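You operate a simulated robot arm through the tools that you are given. There is no shell and no other tool.

You run a simulated robot arm. Do the job below in one go: nothing can be reset, and whatever is moved stays where it is left.

JOB
Switch the tester off, fit the card's relay and the orange fuse, check them on TEST, then switch off.

It is judged by the outcome, as a careful person would: the job done as asked, and still so three seconds after it is handed in. It fails if anything else is knocked over, pushed out of place, dropped, spilled or broken.

ROBOT AND FRAMES
A 6-joint arm with a two-finger parallel gripper, fixed in place. Base frame: the origin is at the foot of the arm, x ahead of it, y to its left, z up; the work surface is at about z = 0.9. Units: m, degrees, N and s.
With the tool pointing down near the work surface it reaches from about 0.26 to 0.8 m from the base axis. Its first joint turns from -166.0 to 166.0 degrees. Payload 3.43 kg.
The tool frame sits at the grasp point between the pads (the TCP): z along the fingers, y along the line on which they close. The tips reach 0.034 m beyond it. The gripper opens to 0.128 m. The fingers are 0.024 m wide and 0.012 m thick; the gripper's body (0.048 by 0.13 m) begins 0.096 m behind the TCP.
Orientation is that of the tool frame in the base frame, as a unit quaternion [x, y, z, w]. With the fingers straight down and closing along the base's y, the tool's x points along the base's -x, its y along +y and its z along -z.

CONTROLS
- The arm moves only by the tool step_arm. Its argument "deltas" is a list of rows, each a list of 7 numbers: the shift along the tool's x, y, z in m, then the turn, a rotation vector about the tool's x, y, z in degrees, then the opening, from 0 (shut) to 1 (fully open). In form: [[tx, ty, tz, rx, ry, rz, claw], ...]. A call has 1 to 20 rows; each row is the pose to reach, as a shift and turn from the pose commanded when the call began, along the tool's axes at that moment. Rows are played at 5 a second. More than 0.05 m and 8.6 degrees between two rows, or a gripper value outside its range, and nothing of the call is played. A pose out of reach is approached as far as the arm can. The call stops where the force on the tool passes 40 N (or 10 N more than at its start, if that is more) or the arm is blocked; 0.2 s more then pass. The fingers move at their own pace (about 0.045 m/s each) and stop on an object; they squeeze with about 32 N. The grip force told is the motor's: it shows also when the fingers shut on nothing. Time passes only in rows, and 0.2 s behind the last, so rows that repeat a pose let the fingers close. The reply holds the time, the measured pose of the TCP, the force on the tool along the base axes, the opening and the grip force, in the units named above and with some noise, with the torque about the TCP (base axes, N m) and any sound that the robot's microphone picked up.
- Cameras (640 x 400 px; columns grow to the right, rows downward): "scene" is fixed at [0.052, 0.6482, 1.5423]; the picture's right is [-0.93, -0.38, 0.00], its down [-0.10, 0.24, -0.97] and it looks along [0.36, -0.90, -0.26] (base axes); focal length 358 px, centre (320, 200). "wrist" rides on the gripper at [0.076, -0.011, -0.16] in the tool frame; the picture's right is [0.15, 0.99, 0.00], its down [-0.88, 0.13, -0.46] and it looks along [-0.45, 0.07, 0.89] (tool axes); focal length 234 px, centre (320, 200). There is no depth. A picture from a camera that has moved, and an enlarged one, comes with that camera's place and axes in the base frame and with its lens. The place of the scene camera against the robot may be out by one fixed shift of up to 0.025 m in any direction.
- snapshot(camera): a new picture of that camera. The clock stands still meanwhile.
- enlarge(camera, box): a new picture of the part [left, top, right, bottom] of that camera's present view, enlarged. The clock stands still meanwhile.
- finish_job(): hands the job in; it is judged then, once.

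Places have to be worked out from the pictures, the camera data and where the tool is seen. Open the gripper and draw the arm clear of the work before you hand the job in, unless the task says otherwise.

The tools are called after "Request:" as name(argument=value, ...) on one line, values as JSON. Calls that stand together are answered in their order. step_arm: Moves the arm, as the interface text tells. Its arguments: {"type":"object","properties":{"deltas":{"type":"array"}},"required":["deltas"]} The other tools are called the same way: snapshot (camera) takes a picture; enlarge (camera, box) takes an enlarged picture of a part of a camera's view; finish_job () hands the job in.

At the start:

```text
t: 0.0
ee_pos: [0.2428, -0.2901, 1.3215]
tcp_rot: [0.0, 1.0, 0.0, 0.0]
force: [0.9, -0.2, -0.1]
ft_torque: [0.01, 0.0, 0.0]
width: 0.1277
grasp_force: 0.1
```

scene: 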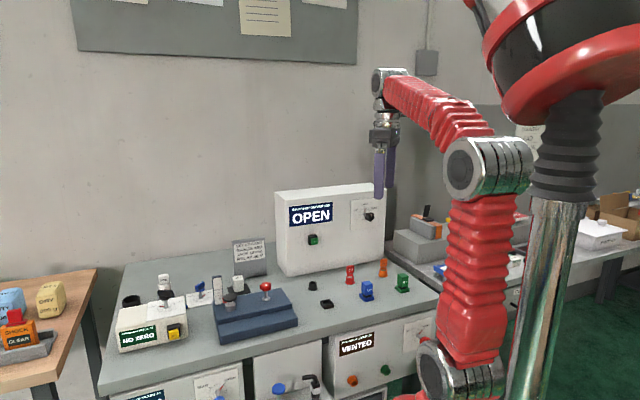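
wrist: 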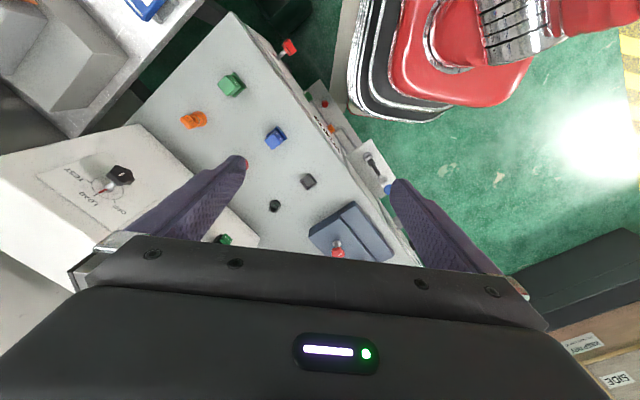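

I start by looking closely at the scene: the tester with the OPEN display, the parts on the bench and the card.

Request:
enlarge(camera="scene", box=[260, 170, 440, 310])

Request:
enlarge(camera="scene", box=[100, 230, 280, 360])

Request:
enlarge(camera="wrist", box=[0, 0, 420, 260])

```text
2.86 times, centred on (350, 240) of scene
camera zoom: at [0.052, 0.6482, 1.5423], right [-0.93, -0.38, 0.0], down [-0.1, 0.24, -0.97], along [0.36, -0.9, -0.26], focal length 1022 px, centre (234, 86)
```

zoom: 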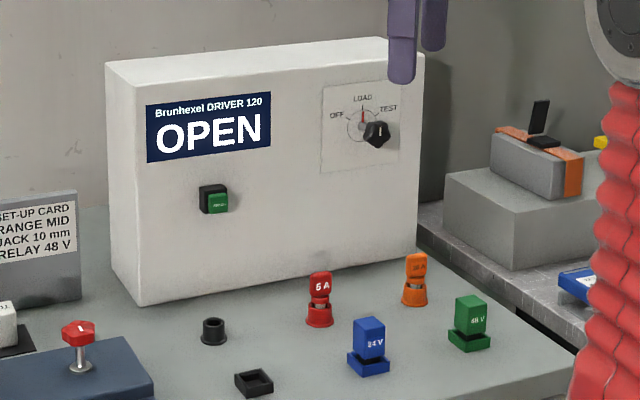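

```text
3.08 times, centred on (190, 295) of scene
camera zoom: at [0.052, 0.6482, 1.5423], right [-0.93, -0.38, 0.0], down [-0.1, 0.24, -0.97], along [0.36, -0.9, -0.26], focal length 1101 px, centre (720, -92)
```

zoom: 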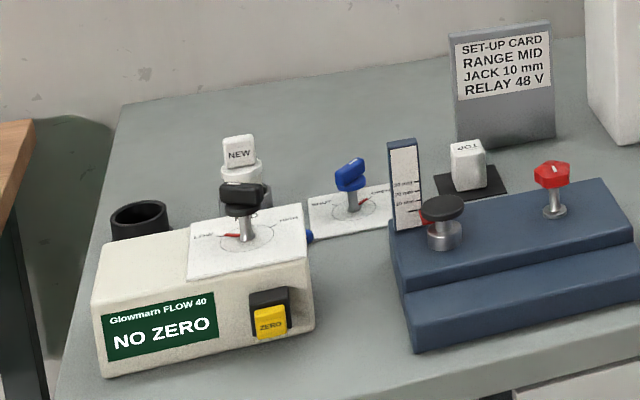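

```text
1.52 times, centred on (210, 130) of wrist
camera zoom: at [0.1664, -0.3023, 1.4806], right [-0.15, 0.99, 0.0], down [0.88, 0.13, 0.46], along [0.45, 0.07, -0.89], focal length 357 px, centre (488, 307)
```

zoom: 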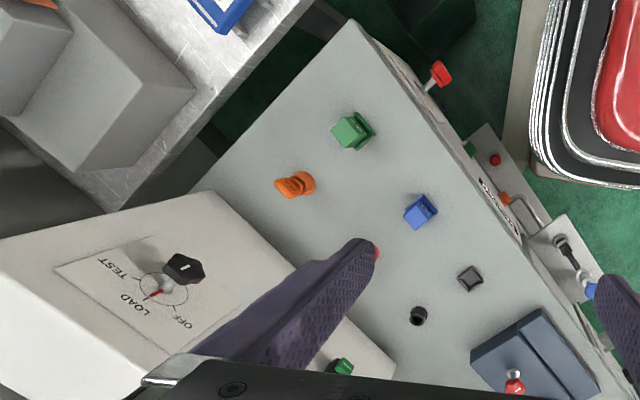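

The display reads OPEN and the red pointer sits near LOAD; the relay named by the card is 48 V (green). I zoom further into the knob, the button and the parts.

Request:
enlarge(camera="scene", box=[345, 190, 390, 235])

Request:
enlarge(camera="scene", box=[300, 250, 420, 315])

Request:
enlarge(camera="wrist", box=[20, 120, 160, 240])

Request:
enlarge(camera="wrist", box=[160, 60, 340, 220])

```text
8.89 times, centred on (368, 212) of scene
camera zoom: at [0.052, 0.6482, 1.5423], right [-0.93, -0.38, 0.0], down [-0.1, 0.24, -0.97], along [0.36, -0.9, -0.26], focal length 3180 px, centre (-102, 89)
```

zoom: 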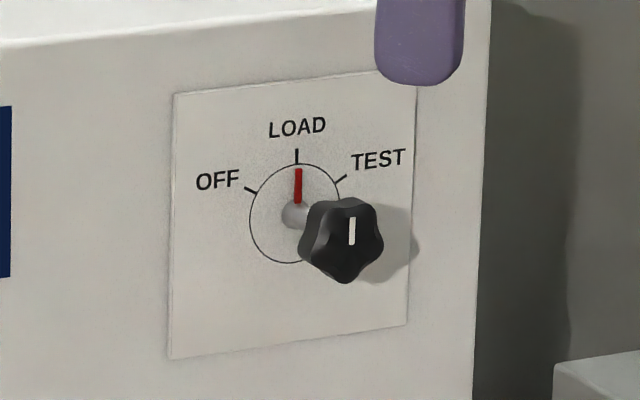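

```text
5.33 times, centred on (360, 282) of scene
camera zoom: at [0.052, 0.6482, 1.5423], right [-0.93, -0.38, 0.0], down [-0.1, 0.24, -0.97], along [0.36, -0.9, -0.26], focal length 1908 px, centre (107, -240)
```

zoom: 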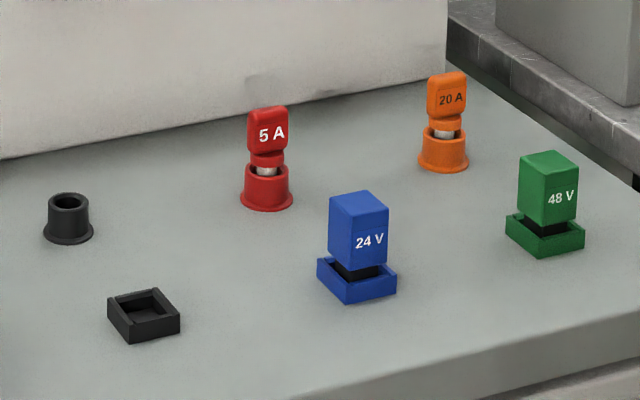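

```text
3.33 times, centred on (90, 180) of wrist
camera zoom: at [0.1664, -0.3023, 1.4806], right [-0.15, 0.99, 0.0], down [0.88, 0.13, 0.46], along [0.45, 0.07, -0.89], focal length 781 px, centre (1087, 267)
```

zoom: 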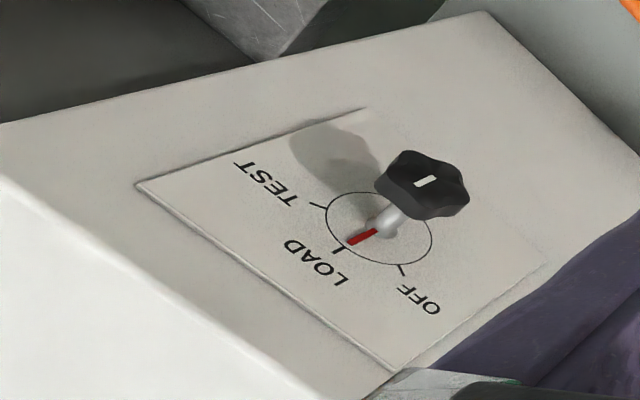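

```text
2.50 times, centred on (250, 140) of wrist
camera zoom: at [0.1664, -0.3023, 1.4806], right [-0.15, 0.99, 0.0], down [0.88, 0.13, 0.46], along [0.45, 0.07, -0.89], focal length 585 px, centre (495, 350)
```

zoom: 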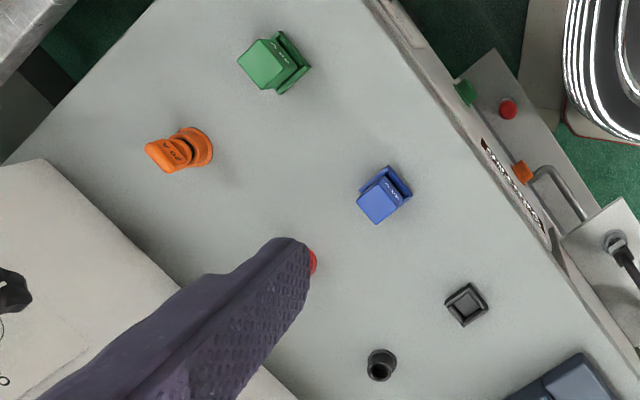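

The knob (five-lobed, about 36 mm) stands at LOAD on a panel that faces the robot at about 43° to the axes; I put its shaft base near (0.383, -0.643, 1.105). I first yaw the hand to line up with the panel normal, staying high.

Request:
step_arm(deltas=[[0, 0, 0, 0, 0, 8, 1], [0, 0, 0, 0, 0, 16, 1], [0, 0, 0, 0, 0, 24, 1], [0, 0, 0, 0, 0, 32, 1], [0, 0, 0, 0, 0, 40, 1], [0, 0, 0, 0, 0, 47.2, 1], [0, 0, 0, 0, 0, 47.2, 1]])

Request:
snapshot(camera="wrist")

```text
t: 1.6
ee_pos: [0.242, -0.291, 1.3205]
tcp_rot: [0.402, 0.916, 0.0, 0.0]
force: [-1.0, 0.7, -0.7]
ft_torque: [-0.02, -0.04, 0.01]
width: 0.1279
grasp_force: 0.1
```

```text
taken
camera wrist: at [0.1825, -0.2431, 1.4808], right [0.63, 0.78, 0.0], down [0.69, -0.56, 0.46], along [0.36, -0.29, -0.89], focal length 234 px, centre (320, 200)
```

wrist: 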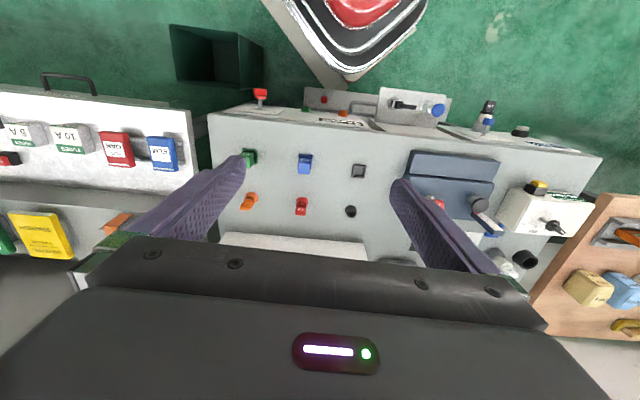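

The bench rows now run level in the wrist view. I enlarge to measure the parts and the panel.

Request:
enlarge(camera="wrist", box=[200, 100, 420, 240])

Request:
enlarge(camera="wrist", box=[230, 140, 370, 225])

```text
2.86 times, centred on (310, 170) of wrist
camera zoom: at [0.1825, -0.2431, 1.4808], right [0.63, 0.78, 0.0], down [0.69, -0.56, 0.46], along [0.36, -0.29, -0.89], focal length 669 px, centre (349, 286)
```

zoom: 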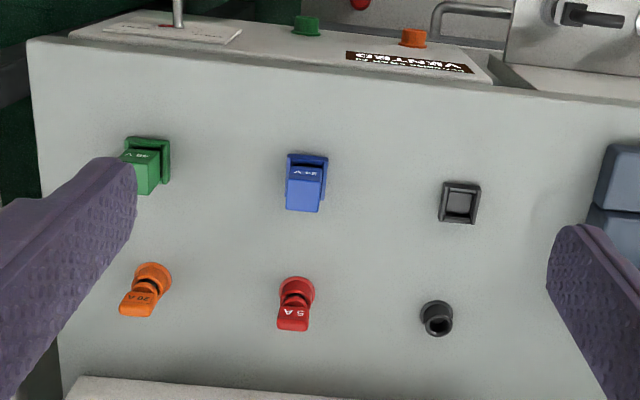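

```text
4.57 times, centred on (300, 182) of wrist
camera zoom: at [0.1825, -0.2431, 1.4808], right [0.63, 0.78, 0.0], down [0.69, -0.56, 0.46], along [0.36, -0.29, -0.89], focal length 1070 px, centre (411, 280)
```

zoom: 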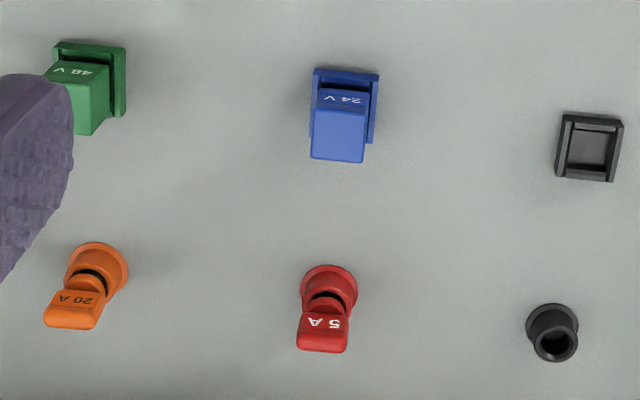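

From the wrist view I place the bench items: round socket ≈ (0.491, -0.378), square socket ≈ (0.409, -0.294), orange fuse ≈ (0.289, -0.569), green relay ≈ (0.206, -0.485), panel plane about 0.732 m out. Now I tilt the hand up to face the panel while moving it well in front of the knob.

Request:
step_arm(deltas=[[-0.012, -0.011, 0.01, 0, -7.5, 0, 1], [-0.025, -0.022, 0.02, 0, -15, 0, 1], [-0.038, -0.034, 0.03, 0, -22.5, 0, 1], [-0.051, -0.045, 0.04, 0, -30, 0, 1], [-0.064, -0.057, 0.05, 0, -37.5, 0, 1], [-0.077, -0.068, 0.06, 0, -45, 0, 1], [-0.09, -0.08, 0.07, 0, -52.5, 0, 1], [-0.103, -0.091, 0.08, 0, -60, 0, 1], [-0.116, -0.103, 0.09, 0, -67.5, 0, 1], [-0.129, -0.114, 0.1, 0, -75, 0, 1], [-0.142, -0.126, 0.11, 0, -82.5, 0, 1], [-0.154, -0.137, 0.12, 0, -90, 0, 1], [-0.154, -0.137, 0.12, 0, -90, 0, 1]])

Request:
snapshot(camera="wrist")

Request:
snapshot(camera="scene")

```text
t: 4.4
ee_pos: [0.2463, -0.4966, 1.2021]
tcp_rot: [0.283, 0.648, -0.283, 0.649]
force: [0.1, -0.2, 0.0]
ft_torque: [-0.01, -0.04, 0.0]
width: 0.1283
grasp_force: 0.1
```

```text
taken
camera wrist: at [0.1297, -0.3878, 1.1258], right [0.73, 0.67, -0.15], down [-0.21, 0.42, 0.88], along [0.65, -0.61, 0.45], focal length 234 px, centre (320, 200)
```

wrist: 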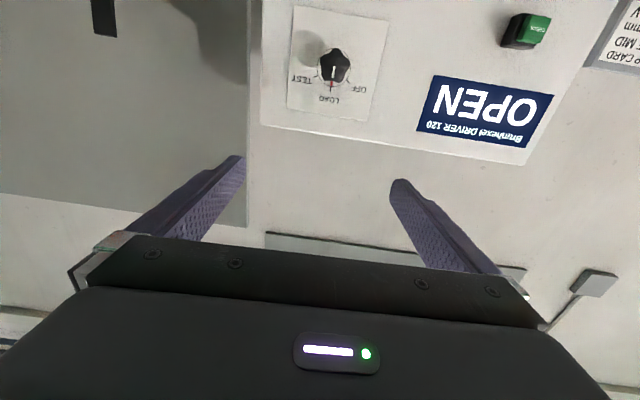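

```text
taken
```

scene: 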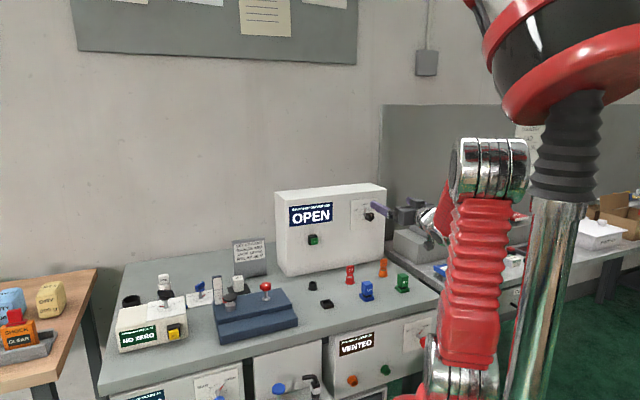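

The arm reached the horizontal pose cleanly. I zoom the wrist view to fix the knob's place and the panel's orientation.

Request:
enlarge(camera="wrist", box=[280, 0, 400, 125])

Request:
enlarge(camera="wrist", box=[240, 0, 640, 180])

Request:
enlarge(camera="scene", box=[265, 175, 395, 285])

```text
3.20 times, centred on (340, 62) of wrist
camera zoom: at [0.1297, -0.3878, 1.1258], right [0.73, 0.67, -0.15], down [-0.21, 0.42, 0.88], along [0.65, -0.61, 0.45], focal length 749 px, centre (256, 640)
```

zoom: 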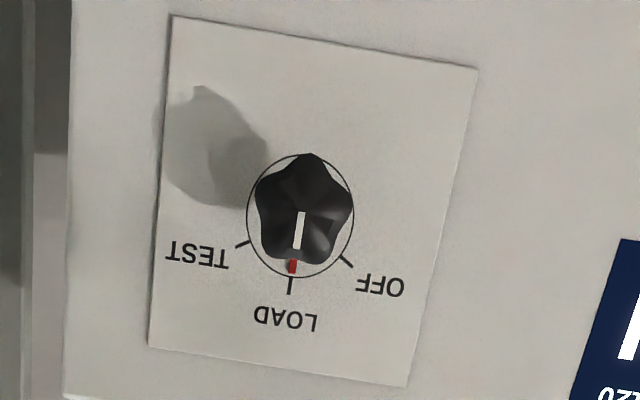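

```text
1.60 times, centred on (440, 90) of wrist
camera zoom: at [0.1297, -0.3878, 1.1258], right [0.73, 0.67, -0.15], down [-0.21, 0.42, 0.88], along [0.65, -0.61, 0.45], focal length 375 px, centre (128, 376)
```

zoom: 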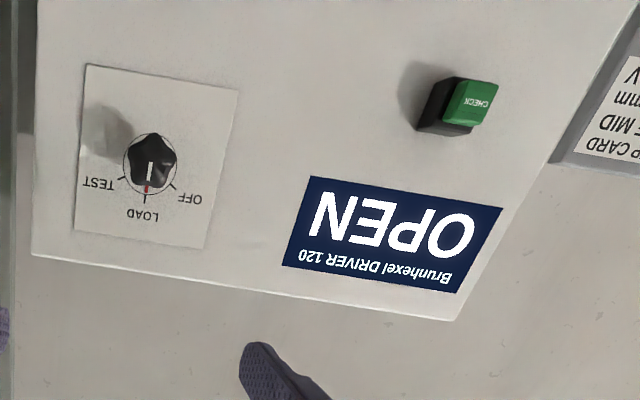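

```text
3.64 times, centred on (330, 230) of scene
camera zoom: at [0.052, 0.6482, 1.5423], right [-0.93, -0.38, 0.0], down [-0.1, 0.24, -0.97], along [0.36, -0.9, -0.26], focal length 1301 px, centre (284, 91)
```

zoom: 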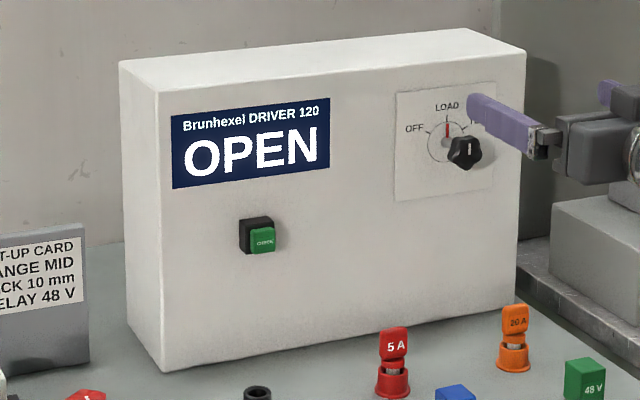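

Panel is square to the hand as measured (plane ≈ 0.732 m along the hand's axis); knob axis at about e = -0.152, z = 1.108, and the green button reads CHECK. I move in front of the knob at a standoff, rolled 18° so that one finger lies over two lobes and the other on the opposite single lobe.

Request:
step_arm(deltas=[[0.02, 0.001, 0.012, 0, 0, 4, 0.8], [0.04, 0.002, 0.024, 0, 0, 8, 0.6], [0.06, 0.003, 0.036, 0, 0, 12, 0.5], [0.08, 0.004, 0.048, 0, 0, 16, 0.5], [0.094, 0.005, 0.06, 0, 0, 18, 0.5], [0.094, 0.005, 0.06, 0, 0, 18, 0.5]])

Request:
snapshot(camera="wrist")

Request:
enlarge(camera="scene", box=[330, 180, 440, 300])

```text
t: 5.8
ee_pos: [0.2907, -0.5377, 1.1073]
tcp_rot: [0.38, 0.596, -0.177, 0.685]
force: [0.4, 0.4, 1.2]
ft_torque: [-0.02, -0.02, 0.05]
width: 0.0639
grasp_force: 0.1
```

```text
taken
camera wrist: at [0.1922, -0.4125, 1.0318], right [0.72, 0.67, 0.17], down [-0.42, 0.23, 0.88], along [0.55, -0.7, 0.45], focal length 234 px, centre (320, 200)
```

wrist: 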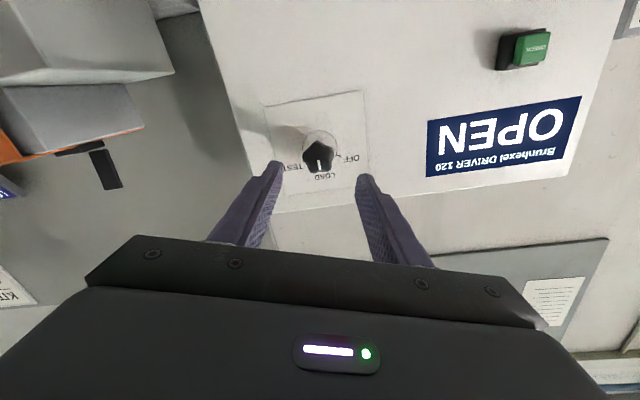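

```text
3.33 times, centred on (385, 240) of scene
camera zoom: at [0.052, 0.6482, 1.5423], right [-0.93, -0.38, 0.0], down [-0.1, 0.24, -0.97], along [0.36, -0.9, -0.26], focal length 1192 px, centre (103, 67)
```

zoom: 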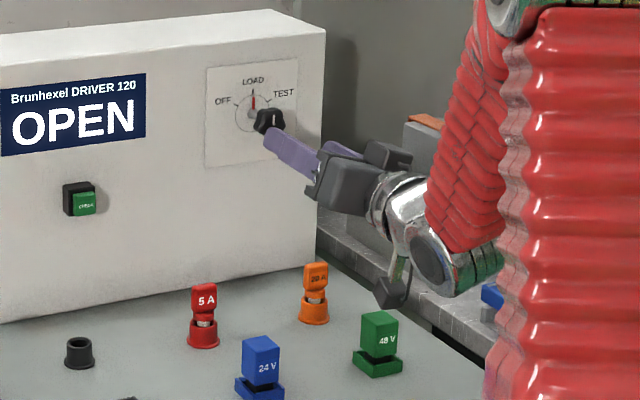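

The fingers straddle the knob direction. I zoom to check centring before going in.

Request:
enlarge(camera="wrist", box=[230, 80, 410, 240])

```text
2.50 times, centred on (320, 160) of wrist
camera zoom: at [0.1922, -0.4125, 1.0318], right [0.72, 0.67, 0.17], down [-0.42, 0.23, 0.88], along [0.55, -0.7, 0.45], focal length 585 px, centre (320, 300)
```

zoom: 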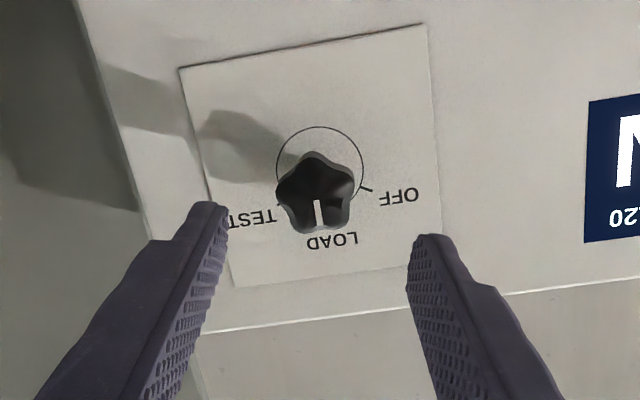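

Centring is within about 1 mm. I advance along the axis with the fingers half open, leaving the tips ~2 cm from the panel.

Request:
step_arm(deltas=[[0, 0, 0.02, 0, 0, 0, 0.5], [0, -0.0005, 0.04, 0, 0, 0, 0.5], [0, -0.001, 0.055, 0, 0, 0, 0.5], [0, -0.001, 0.068, 0, 0, 0, 0.5], [0, -0.001, 0.078, 0, 0, 0, 0.5], [0, -0.001, 0.085, 0, 0, 0, 0.5], [0, -0.001, 0.085, 0, 0, 0, 0.5]])

Request:
enlarge(camera="wrist", box=[220, 60, 420, 220])

Request:
enlarge(camera="scene", box=[340, 185, 420, 245])

```text
t: 7.4
ee_pos: [0.3486, -0.601, 1.1068]
tcp_rot: [0.381, 0.595, -0.177, 0.685]
force: [-0.2, -0.2, 0.6]
ft_torque: [-0.04, 0.06, 0.01]
width: 0.0638
grasp_force: 0.1
```

```text
2.50 times, centred on (320, 140) of wrist
camera zoom: at [0.2493, -0.4756, 1.0315], right [0.72, 0.67, 0.17], down [-0.42, 0.23, 0.88], along [0.55, -0.7, 0.45], focal length 585 px, centre (320, 350)
```

zoom: 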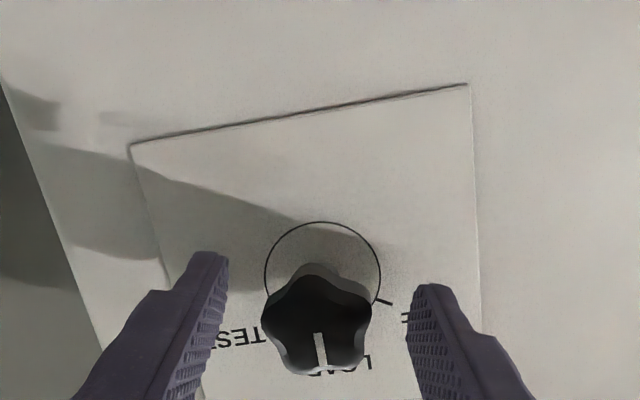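

```text
6.67 times, centred on (380, 215) of scene
camera zoom: at [0.052, 0.6482, 1.5423], right [-0.93, -0.38, 0.0], down [-0.1, 0.24, -0.97], along [0.36, -0.9, -0.26], focal length 2385 px, centre (-80, 100)
```

zoom: 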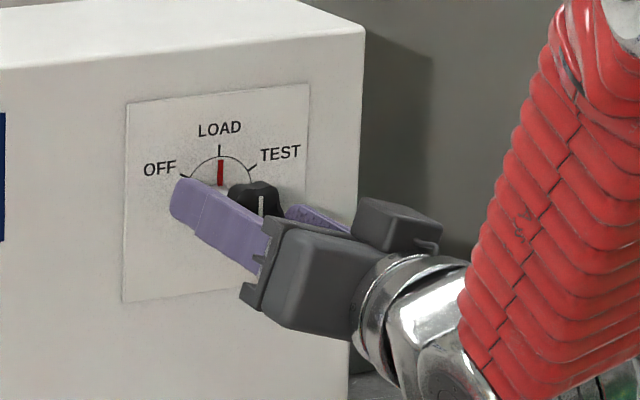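

The knob head sits well between the pads (front face about 8 mm past the TCP). I close the gripper on it.

Request:
step_arm(deltas=[[0, 0, 0, 0, 0, 0, 0.35], [0, 0, 0, 0, 0, 0, 0.2], [0, 0, 0, 0, 0, 0, 0.1], [0, 0, 0, 0, 0, 0, 0.1], [0, 0, 0, 0, 0, 0, 0.1]])

Request:
enlarge(camera="wrist", box=[220, 60, 420, 220])

```text
t: 8.6
ee_pos: [0.3497, -0.6014, 1.1068]
tcp_rot: [0.38, 0.596, -0.177, 0.685]
force: [-0.2, -1.8, -0.7]
ft_torque: [-0.07, -0.07, 0.43]
width: 0.0338
grasp_force: 44.4
```

```text
2.50 times, centred on (320, 140) of wrist
camera zoom: at [0.2491, -0.4755, 1.0313], right [0.72, 0.67, 0.17], down [-0.42, 0.23, 0.88], along [0.55, -0.7, 0.45], focal length 585 px, centre (320, 350)
```

zoom: 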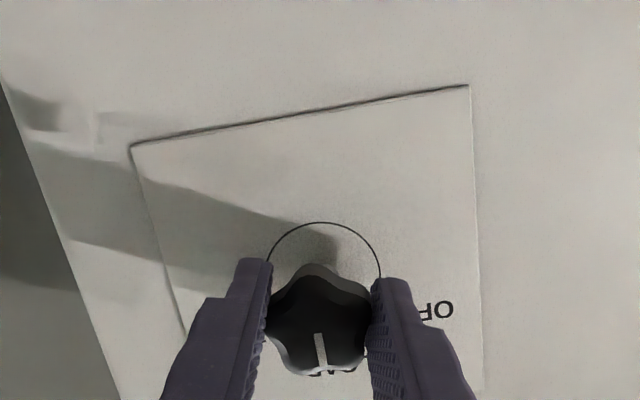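

Grip is solid with almost no side force. I turn the knob counter-clockwise 60° (negative about the tool's z) towards OFF.

Request:
step_arm(deltas=[[0, 0, 0, 0, 0, -6, 0.1], [0, 0, 0, 0, 0, -12, 0.1], [0, 0, 0, 0, 0, -18, 0.1], [0, 0, 0, 0, 0, -24, 0.1], [0, 0, 0, 0, 0, -30, 0.1], [0, 0, 0, 0, 0, -36, 0.1], [0, 0, 0, 0, 0, -42, 0.1], [0, 0, 0, 0, 0, -48, 0.1], [0, 0, 0, 0, 0, -54, 0.1], [0, 0, 0, 0, 0, -60, 0.1], [0, 0, 0, 0, 0, -60, 0.1]])

Request:
enlarge(camera="scene", box=[260, 180, 420, 290])

Request:
enlarge(camera="wrist", box=[220, 60, 420, 220])

```text
t: 9.9
ee_pos: [0.3472, -0.6027, 1.1084]
tcp_rot: [0.201, 0.687, -0.343, 0.608]
force: [11.9, -6.0, -2.4]
ft_torque: [0.66, 0.67, 0.32]
width: 0.0336
grasp_force: 44.9
out of reach, approached as far as the arm can: row 5, 6
stopped in row 6: the force on the tool passed its limit at 55 N (the readings are from after the stop); the commanded pose is now the measured one
```

```text
3.64 times, centred on (340, 235) of scene
camera zoom: at [0.052, 0.6482, 1.5423], right [-0.93, -0.38, 0.0], down [-0.1, 0.24, -0.97], along [0.36, -0.9, -0.26], focal length 1301 px, centre (247, 73)
```

zoom: 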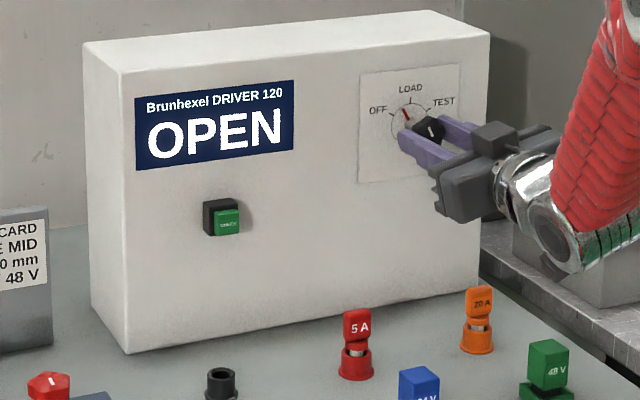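

```text
2.50 times, centred on (320, 140) of wrist
camera zoom: at [0.2139, -0.5069, 1.041], right [0.66, 0.66, -0.37], down [-0.07, 0.54, 0.84], along [0.75, -0.53, 0.4], focal length 585 px, centre (320, 350)
```

zoom: 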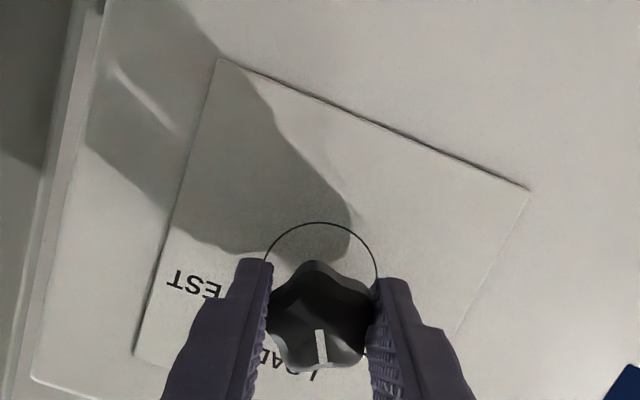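

The knob turned about 31° (pointer midway between LOAD and OFF) before a wrist limit was met. I open, back straight off, and will re-grip with more roll in the positive direction.

Request:
step_arm(deltas=[[0, 0, 0, 0, 0, 0, 0.3], [0, 0, 0, 0, 0, 0, 0.5], [0, 0, 0, 0, 0, 0, 0.5], [0, 0, -0.015, 0, 0, 0, 0.5], [0, 0, -0.03, 0, 0, 0, 0.5], [0, 0, -0.05, 0, 0, 0, 0.5], [0, 0, -0.07, 0, 0, 0, 0.5], [0, 0, -0.07, 0, 0, 0, 0.5]])

Request:
enlarge(camera="scene", box=[340, 185, 420, 245])

Request:
snapshot(camera="wrist")

```text
t: 11.7
ee_pos: [0.2963, -0.551, 1.1101]
tcp_rot: [0.201, 0.686, -0.344, 0.609]
force: [-0.1, -0.2, -0.2]
ft_torque: [0.02, -0.03, 0.0]
width: 0.064
grasp_force: 0.1
```

```text
6.67 times, centred on (380, 215) of scene
camera zoom: at [0.052, 0.6482, 1.5423], right [-0.93, -0.38, 0.0], down [-0.1, 0.24, -0.97], along [0.36, -0.9, -0.26], focal length 2385 px, centre (-80, 100)
```

zoom: 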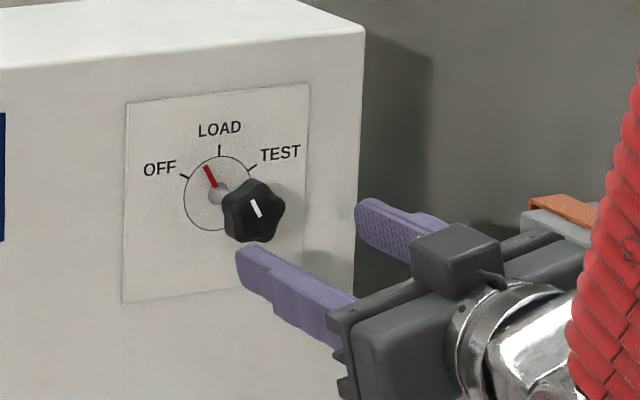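

```text
taken
camera wrist: at [0.1639, -0.4567, 1.0433], right [0.66, 0.66, -0.37], down [-0.07, 0.54, 0.84], along [0.75, -0.53, 0.4], focal length 234 px, centre (320, 200)
```

wrist: 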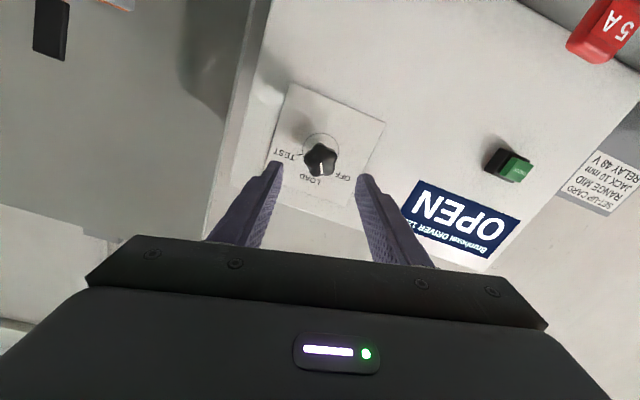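

The pointer stands about 30° short of OFF and holds there. I roll the hand +72° (to the next matching lobe pair) at standoff, also removing the small tilt, and see whether that range is available.

Request:
step_arm(deltas=[[0.0003, 0.0006, 0, 0.09, -0.22, 8, 0.5], [0.0006, 0.0013, 0, 0.18, -0.44, 16, 0.5], [0.0009, 0.0019, 0, 0.27, -0.67, 24, 0.5], [0.0012, 0.0026, 0, 0.36, -0.89, 32, 0.5], [0.0015, 0.0032, 0, 0.45, -1.11, 40, 0.5], [0.0019, 0.0039, 0, 0.54, -1.33, 48, 0.5], [0.0022, 0.0045, 0, 0.63, -1.56, 56, 0.5], [0.0025, 0.0052, 0, 0.72, -1.78, 64, 0.5], [0.0028, 0.0058, 0, 0.81, -2.0, 72, 0.5], [0.0028, 0.0058, 0, 0.81, -2.0, 72, 0.5]])

Request:
snapshot(camera="wrist")

Request:
snapshot(camera="scene")

```text
t: 13.9
ee_pos: [0.3015, -0.5483, 1.1057]
tcp_rot: [0.564, 0.425, 0.073, 0.705]
force: [0.3, 0.0, -0.1]
ft_torque: [-0.02, 0.02, 0.01]
width: 0.0637
grasp_force: 0.2
```

```text
taken
camera wrist: at [0.235, -0.3918, 1.0575], right [0.46, 0.43, 0.77], down [-0.81, -0.13, 0.56], along [0.35, -0.89, 0.29], focal length 234 px, centre (320, 200)
```

wrist: 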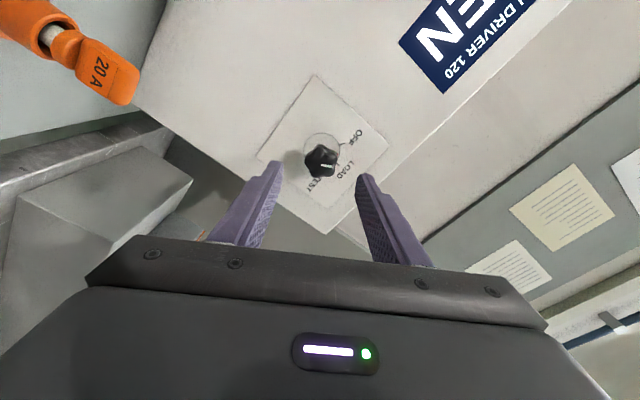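

```text
taken
```

scene: 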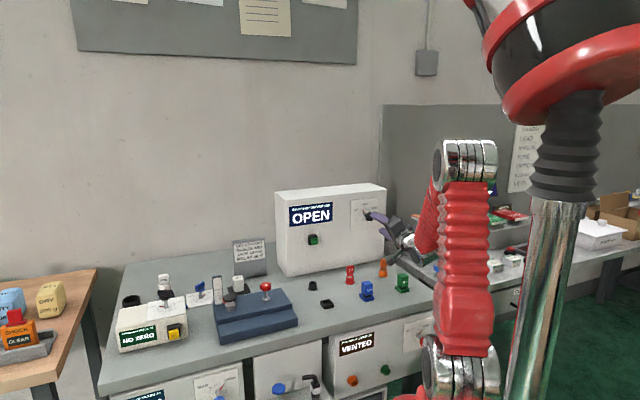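

Roll +59° is reachable and the axis is straight. I zoom to check centring, then advance.

Request:
enlarge(camera="wrist", box=[230, 80, 410, 240])

Request:
step_arm(deltas=[[0, 0, 0.02, 0, 0, 0, 0.5], [0, 0, 0.038, 0, 0, 0, 0.5], [0, 0, 0.053, 0, 0, 0, 0.5], [0, 0, 0.064, 0, 0, 0, 0.5], [0, 0, 0.073, 0, 0, 0, 0.5], [0, 0, 0.073, 0, 0, 0, 0.5]])

Request:
enlarge(camera="wrist", box=[220, 60, 420, 220])

```text
2.50 times, centred on (320, 160) of wrist
camera zoom: at [0.235, -0.3918, 1.0575], right [0.46, 0.43, 0.77], down [-0.81, -0.13, 0.56], along [0.35, -0.89, 0.29], focal length 585 px, centre (320, 300)
```

zoom: 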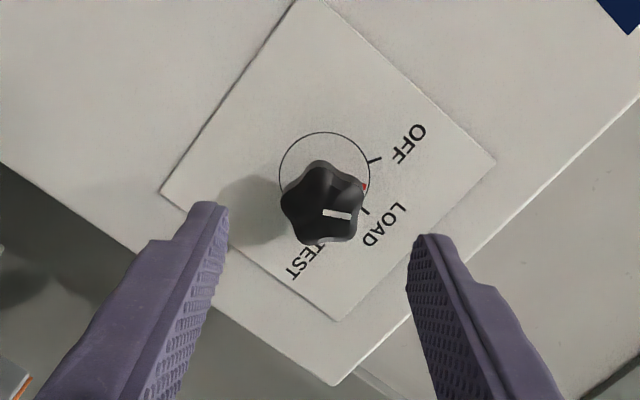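

```text
t: 15.3
ee_pos: [0.3504, -0.6015, 1.1079]
tcp_rot: [0.564, 0.425, 0.074, 0.704]
force: [0.2, 0.7, 0.6]
ft_torque: [0.0, 0.01, 0.0]
width: 0.0642
grasp_force: 0.0
```

```text
2.50 times, centred on (320, 140) of wrist
camera zoom: at [0.285, -0.4457, 1.058], right [0.47, 0.43, 0.77], down [-0.81, -0.13, 0.57], along [0.35, -0.89, 0.29], focal length 585 px, centre (320, 350)
```

zoom: 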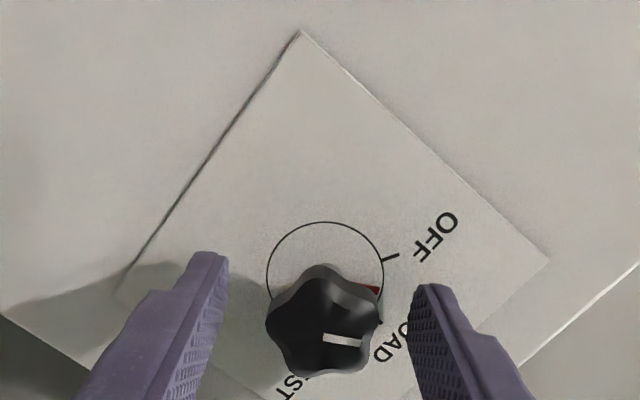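

Well centred again. I close on the knob and then turn it on towards OFF in small steps.

Request:
step_arm(deltas=[[0, 0, 0, 0, 0, 0, 0.35], [0, 0, 0, 0, 0, 0, 0.2], [0, 0, 0, 0, 0, 0, 0.1], [0, 0, 0, 0, 0, 0, 0.1], [0, 0, 0, 0, 0, 0, 0.1]])

Request:
step_arm(deltas=[[0, 0, 0, 0, 0, -5, 0.1], [0, 0, 0, 0, 0, -10, 0.1], [0, 0, 0, 0, 0, -15, 0.1], [0, 0, 0, 0, 0, -20, 0.1], [0, 0, 0, 0, 0, -25, 0.1], [0, 0, 0, 0, 0, -29, 0.1], [0, 0, 0, 0, 0, -29, 0.1]])

Request:
enlarge(camera="scene", box=[260, 180, 420, 290])

Request:
enlarge(camera="wrist", box=[220, 60, 420, 220])

```text
t: 16.5
ee_pos: [0.3522, -0.6018, 1.1085]
tcp_rot: [0.562, 0.426, 0.072, 0.705]
force: [4.2, 5.5, 11.3]
ft_torque: [-0.24, -0.23, 0.56]
width: 0.0337
grasp_force: 44.6
```

```text
t: 18.1
ee_pos: [0.3501, -0.6025, 1.1079]
tcp_rot: [0.438, 0.553, -0.107, 0.701]
force: [13.9, -16.4, 18.9]
ft_torque: [-0.49, -0.43, 0.21]
width: 0.0338
grasp_force: 44.8
```

```text
3.64 times, centred on (340, 235) of scene
camera zoom: at [0.052, 0.6482, 1.5423], right [-0.93, -0.38, 0.0], down [-0.1, 0.24, -0.97], along [0.36, -0.9, -0.26], focal length 1301 px, centre (247, 73)
```

zoom: 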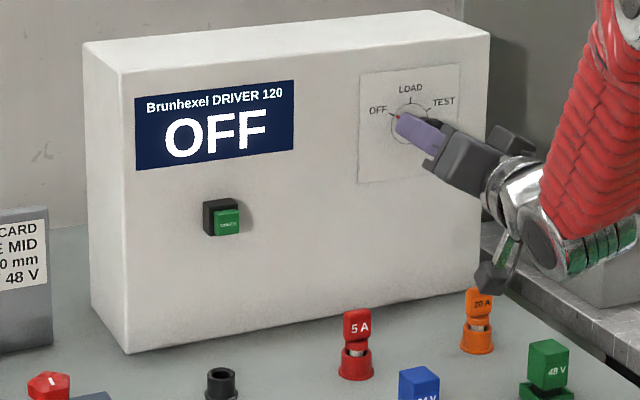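

```text
2.50 times, centred on (320, 140) of wrist
camera zoom: at [0.2621, -0.467, 1.0356], right [0.68, 0.63, 0.36], down [-0.55, 0.12, 0.83], along [0.48, -0.76, 0.43], focal length 585 px, centre (320, 350)
```

zoom: 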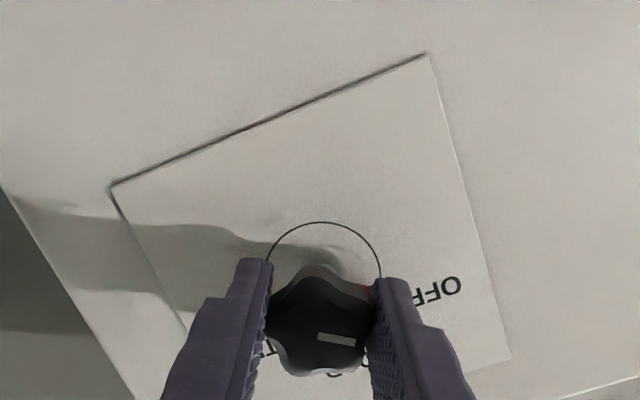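

The display reads OFF. I open, back straight off and check that the pointer rests on the OFF mark.

Request:
step_arm(deltas=[[0, 0, 0, 0, 0, 0, 0.3], [0, 0, 0, 0, 0, 0, 0.5], [0, 0, 0, 0, 0, 0, 0.5], [0, 0, -0.02, 0, 0, 0, 0.5], [0, 0, -0.04, 0, 0, 0, 0.5], [0, 0, -0.07, 0, 0, 0, 0.5], [0, 0, -0.1, 0, 0, 0, 0.5], [0, 0, -0.13, 0, 0, 0, 0.6], [0, 0, -0.16, 0, 0, 0, 0.6], [0, 0, -0.16, 0, 0, 0, 0.6]])

Request:
enlarge(camera="scene", box=[340, 185, 420, 245])

Request:
snapshot(camera="wrist")

```text
t: 20.3
ee_pos: [0.2411, -0.4843, 1.1053]
tcp_rot: [0.439, 0.553, -0.105, 0.7]
force: [1.0, -0.4, 0.1]
ft_torque: [0.0, -0.04, 0.01]
width: 0.0769
grasp_force: 0.1
```

```text
6.67 times, centred on (380, 215) of scene
camera zoom: at [0.052, 0.6482, 1.5423], right [-0.93, -0.38, 0.0], down [-0.1, 0.24, -0.97], along [0.36, -0.9, -0.26], focal length 2385 px, centre (-80, 100)
```

zoom: 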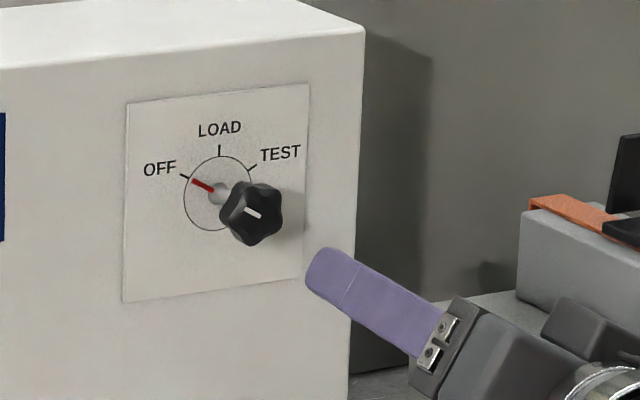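

```text
taken
camera wrist: at [0.1528, -0.3491, 1.034], right [0.68, 0.63, 0.37], down [-0.55, 0.11, 0.83], along [0.48, -0.76, 0.43], focal length 234 px, centre (320, 200)
```

wrist: 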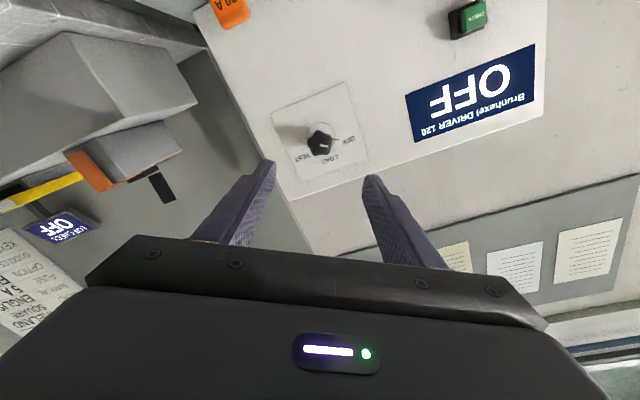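

The pointer rests on OFF. Next I roll back, raise the hand and tilt it downwards over the relay row.

Request:
step_arm(deltas=[[-0.02, 0.012, 0, 0, 0, -6, 0.7], [-0.045, 0.026, 0, 0, 0, -12, 0.8], [-0.07, 0.04, 0, 0, 0, -18, 0.9], [-0.095, 0.055, 0, 0, 0, -24, 1], [-0.13, 0.075, 0, 0, 0, -30, 1], [-0.13, 0.075, 0, 0, 0, -30, 1]])

Request:
step_arm(deltas=[[0.01, -0.002, -0.002, 0, 7.5, 0, 1], [0.02, -0.004, -0.004, 0, 15, 0, 1], [0.03, -0.006, -0.006, 0, 22.5, 0, 1], [0.04, -0.008, -0.008, 0, 30, 0, 1], [0.05, -0.011, -0.01, 0, 37.5, 0, 1], [0.06, -0.013, -0.012, 0, 45, 0, 1], [0.07, -0.015, -0.014, 0, 52.5, 0, 1], [0.08, -0.017, -0.016, 0, 60, 0, 1], [0.09, -0.019, -0.018, 0, 67.5, 0, 1], [0.1, -0.022, -0.02, 0, 75, 0, 1], [0.11, -0.024, -0.022, 0, 82.5, 0, 1], [0.12, -0.026, -0.023, 0, 90, 0, 1], [0.12, -0.026, -0.023, 0, 90, 0, 1]])

Request:
snapshot(camera="wrist")

Request:
snapshot(camera="scene")

```text
t: 21.7
ee_pos: [0.241, -0.4845, 1.2563]
tcp_rot: [0.281, 0.648, -0.284, 0.648]
force: [0.2, -1.1, -1.3]
ft_torque: [0.02, 0.0, -0.01]
width: 0.1281
grasp_force: 0.0
```

```text
t: 24.5
ee_pos: [0.2056, -0.4865, 1.1362]
tcp_rot: [0.4, 0.916, -0.001, 0.0]
force: [0.1, -0.4, 1.2]
ft_torque: [0.03, 0.03, 0.02]
width: 0.1279
grasp_force: 0.1
```

```text
taken
camera wrist: at [0.1469, -0.4379, 1.2961], right [0.63, 0.78, 0.0], down [0.7, -0.56, 0.46], along [0.35, -0.29, -0.89], focal length 234 px, centre (320, 200)
```

wrist: 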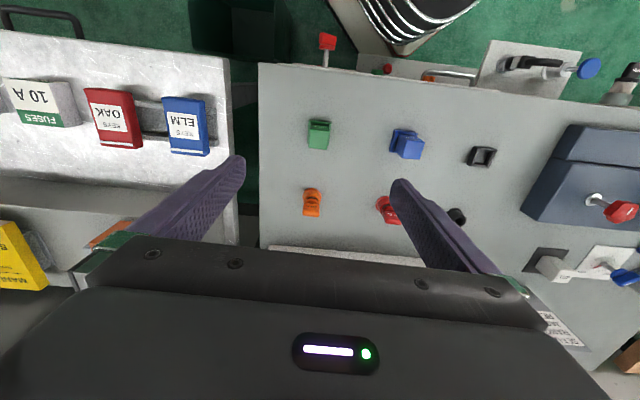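

```text
taken
```

scene: 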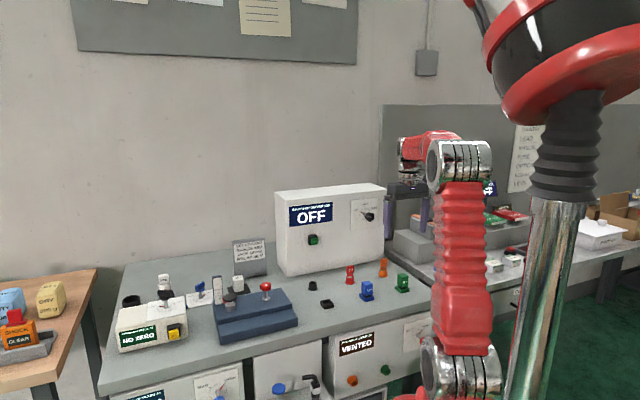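

The hand is now above the green relay, pointing down. I zoom on the parts for exact places and yaw.

Request:
enlarge(camera="wrist", box=[290, 100, 350, 160])

Request:
enlarge(camera="wrist", box=[280, 100, 520, 240])

Request:
enlarge(camera="scene", box=[300, 250, 420, 315])

```text
6.67 times, centred on (320, 130) of wrist
camera zoom: at [0.1469, -0.4379, 1.2961], right [0.63, 0.78, 0.0], down [0.7, -0.56, 0.46], along [0.35, -0.29, -0.89], focal length 1561 px, centre (320, 667)
```

zoom: 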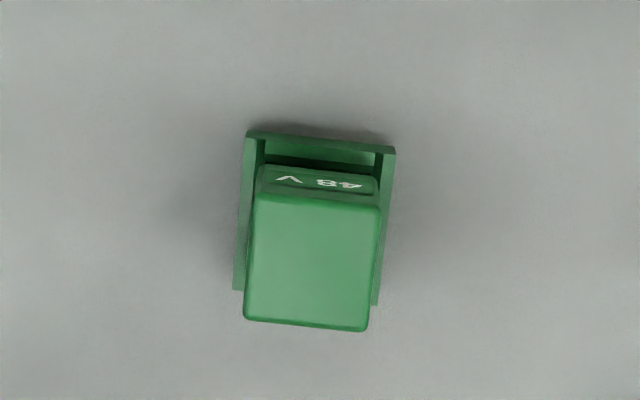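

```text
2.67 times, centred on (400, 170) of wrist
camera zoom: at [0.1469, -0.4379, 1.2961], right [0.63, 0.78, 0.0], down [0.7, -0.56, 0.46], along [0.35, -0.29, -0.89], focal length 624 px, centre (107, 280)
```

zoom: 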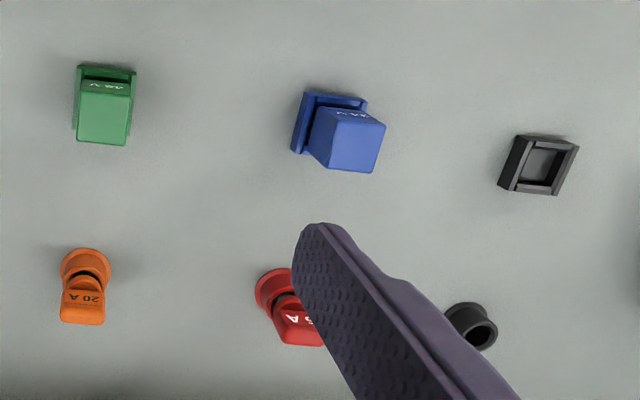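

```text
5.33 times, centred on (360, 282) of scene
camera zoom: at [0.052, 0.6482, 1.5423], right [-0.93, -0.38, 0.0], down [-0.1, 0.24, -0.97], along [0.36, -0.9, -0.26], focal length 1908 px, centre (107, -240)
```

zoom: 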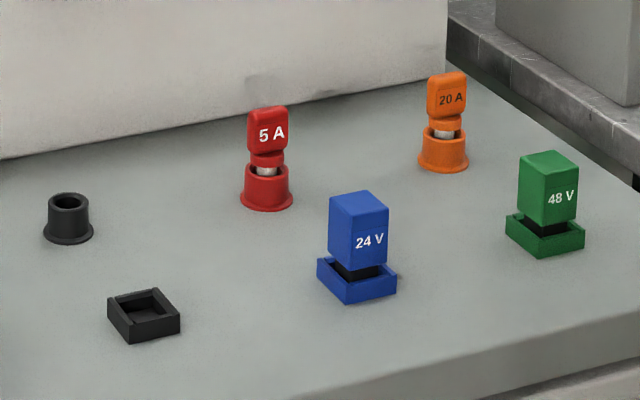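

The relay is under the TCP within ~2 mm and about 27 mm square; its yaw looks a few degrees off the hand's. I go lower for a sharper look.

Request:
step_arm(deltas=[[0, 0, 0.02, 0, 0, 0, 1], [0, 0, 0.045, 0, 0, 0, 1], [0, 0, 0.07, 0, 0, 0, 1], [0, 0, 0.085, 0, 0, 0, 1], [0, 0, 0.085, 0, 0, 0, 1]])

Request:
enlarge(camera="wrist", box=[280, 110, 360, 180])

Request:
snapshot(camera="wrist")

```text
t: 25.7
ee_pos: [0.2067, -0.4867, 1.0509]
tcp_rot: [0.4, 0.917, -0.001, 0.0]
force: [0.2, 0.1, -0.5]
ft_torque: [0.0, -0.01, -0.01]
width: 0.128
grasp_force: 0.1
```

```text
5.71 times, centred on (320, 145) of wrist
camera zoom: at [0.1466, -0.4379, 1.211], right [0.63, 0.78, 0.0], down [0.69, -0.55, 0.46], along [0.36, -0.29, -0.89], focal length 1338 px, centre (320, 514)
```

zoom: 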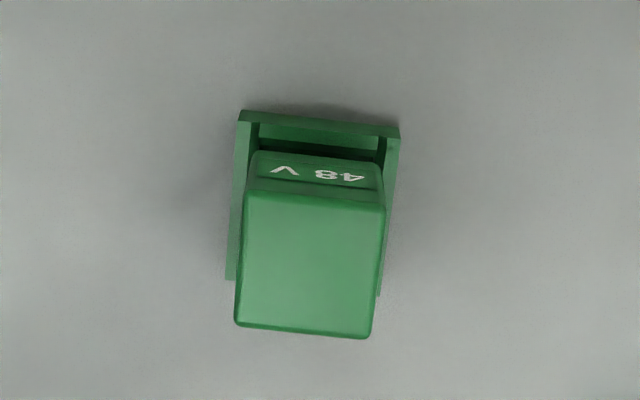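

```text
taken
camera wrist: at [0.1466, -0.4379, 1.211], right [0.63, 0.78, 0.0], down [0.69, -0.55, 0.46], along [0.36, -0.29, -0.89], focal length 234 px, centre (320, 200)
```

wrist: 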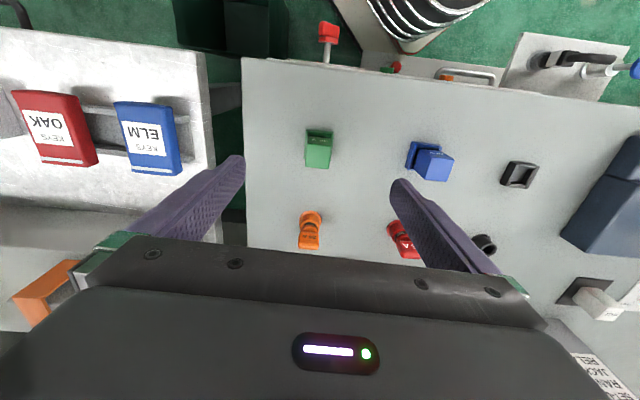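

The relay's centre is ~2.8 mm/-1.3 mm off the TCP in the tool frame and its yaw is ≈ -2.6° about the tool z. Before picking it up I pass over the empty square socket at the same height to measure it the same way.

Request:
step_arm(deltas=[[0.001, 0.04, 0, 0, 0, 0, 0.8], [0.001, 0.08, 0, 0, 0, 0, 0.6], [0.002, 0.12, 0, 0, 0, 0, 0.5], [0.002, 0.16, 0, 0, 0, 0, 0.5], [0.003, 0.2, 0, 0, 0, 0, 0.5], [0.003, 0.24, 0, 0, 0, 0, 0.5], [0.003, 0.279, 0, 0, 0, 0, 0.5], [0.003, 0.279, 0, 0, 0, 0, 0.5]])

Request:
enlarge(camera="wrist", box=[280, 110, 360, 180])

Request:
snapshot(camera="wrist")

```text
t: 27.5
ee_pos: [0.4089, -0.2933, 1.052]
tcp_rot: [0.399, 0.917, -0.002, 0.0]
force: [0.4, 0.0, 0.0]
ft_torque: [0.0, 0.03, 0.02]
width: 0.064
grasp_force: 0.0
```

```text
5.71 times, centred on (320, 145) of wrist
camera zoom: at [0.3487, -0.245, 1.211], right [0.63, 0.78, 0.0], down [0.69, -0.55, 0.46], along [0.36, -0.29, -0.89], focal length 1338 px, centre (320, 514)
```

zoom: 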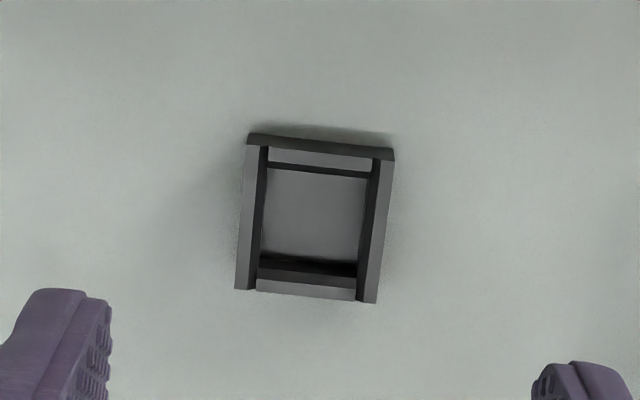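

```text
taken
camera wrist: at [0.3487, -0.245, 1.211], right [0.63, 0.78, 0.0], down [0.69, -0.55, 0.46], along [0.36, -0.29, -0.89], focal length 234 px, centre (320, 200)
```

wrist: 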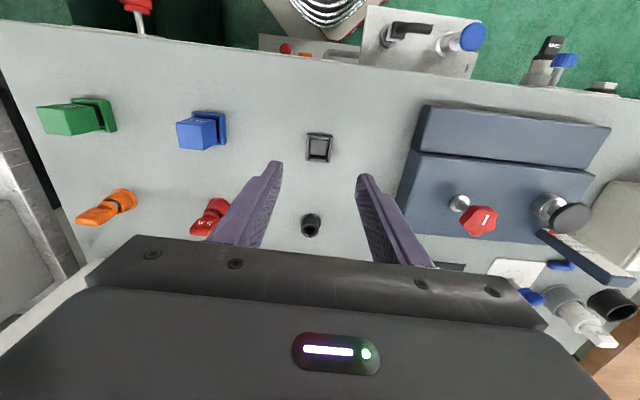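

The socket's yaw is also about -2.7° in the tool frame (matching the relay) and it lies ~0.280 m along the tool y from the relay. I return over the relay, turned by -2.6°, and check before descending.

Request:
step_arm(deltas=[[0.003, -0.04, 0, 0, 0, -1, 0.5], [0.002, -0.08, 0, 0, 0, -2, 0.5], [0.002, -0.12, 0, 0, 0, -2.6, 0.5], [0.001, -0.16, 0, 0, 0, -2.6, 0.5], [0.001, -0.2, 0, 0, 0, -2.6, 0.5], [0, -0.24, 0, 0, 0, -2.6, 0.5], [-0.0002, -0.27, 0, 0, 0, -2.6, 0.5], [-0.0002, -0.2803, 0, 0, 0, -2.6, 0.5], [-0.0002, -0.2803, 0, 0, 0, -2.6, 0.5]])

Request:
enlarge(camera="wrist", box=[270, 110, 370, 190])

```text
t: 29.5
ee_pos: [0.2032, -0.4854, 1.0526]
tcp_rot: [0.379, 0.926, -0.001, 0.001]
force: [0.7, -1.0, 0.5]
ft_torque: [0.02, -0.02, -0.03]
width: 0.0641
grasp_force: 0.1
```

```text
5.00 times, centred on (320, 150) of wrist
camera zoom: at [0.1409, -0.4405, 1.2112], right [0.59, 0.81, 0.0], down [0.72, -0.52, 0.46], along [0.37, -0.27, -0.89], focal length 1171 px, centre (320, 450)
```

zoom: 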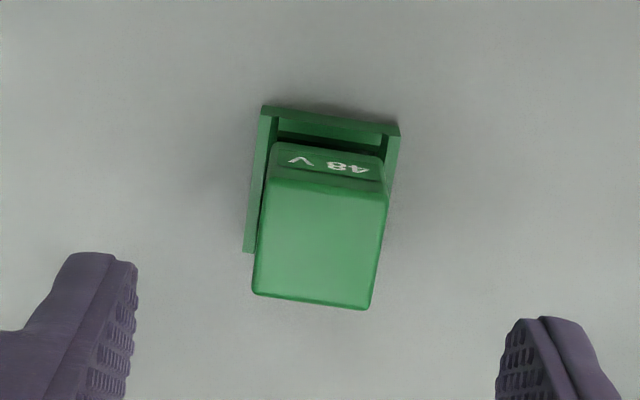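

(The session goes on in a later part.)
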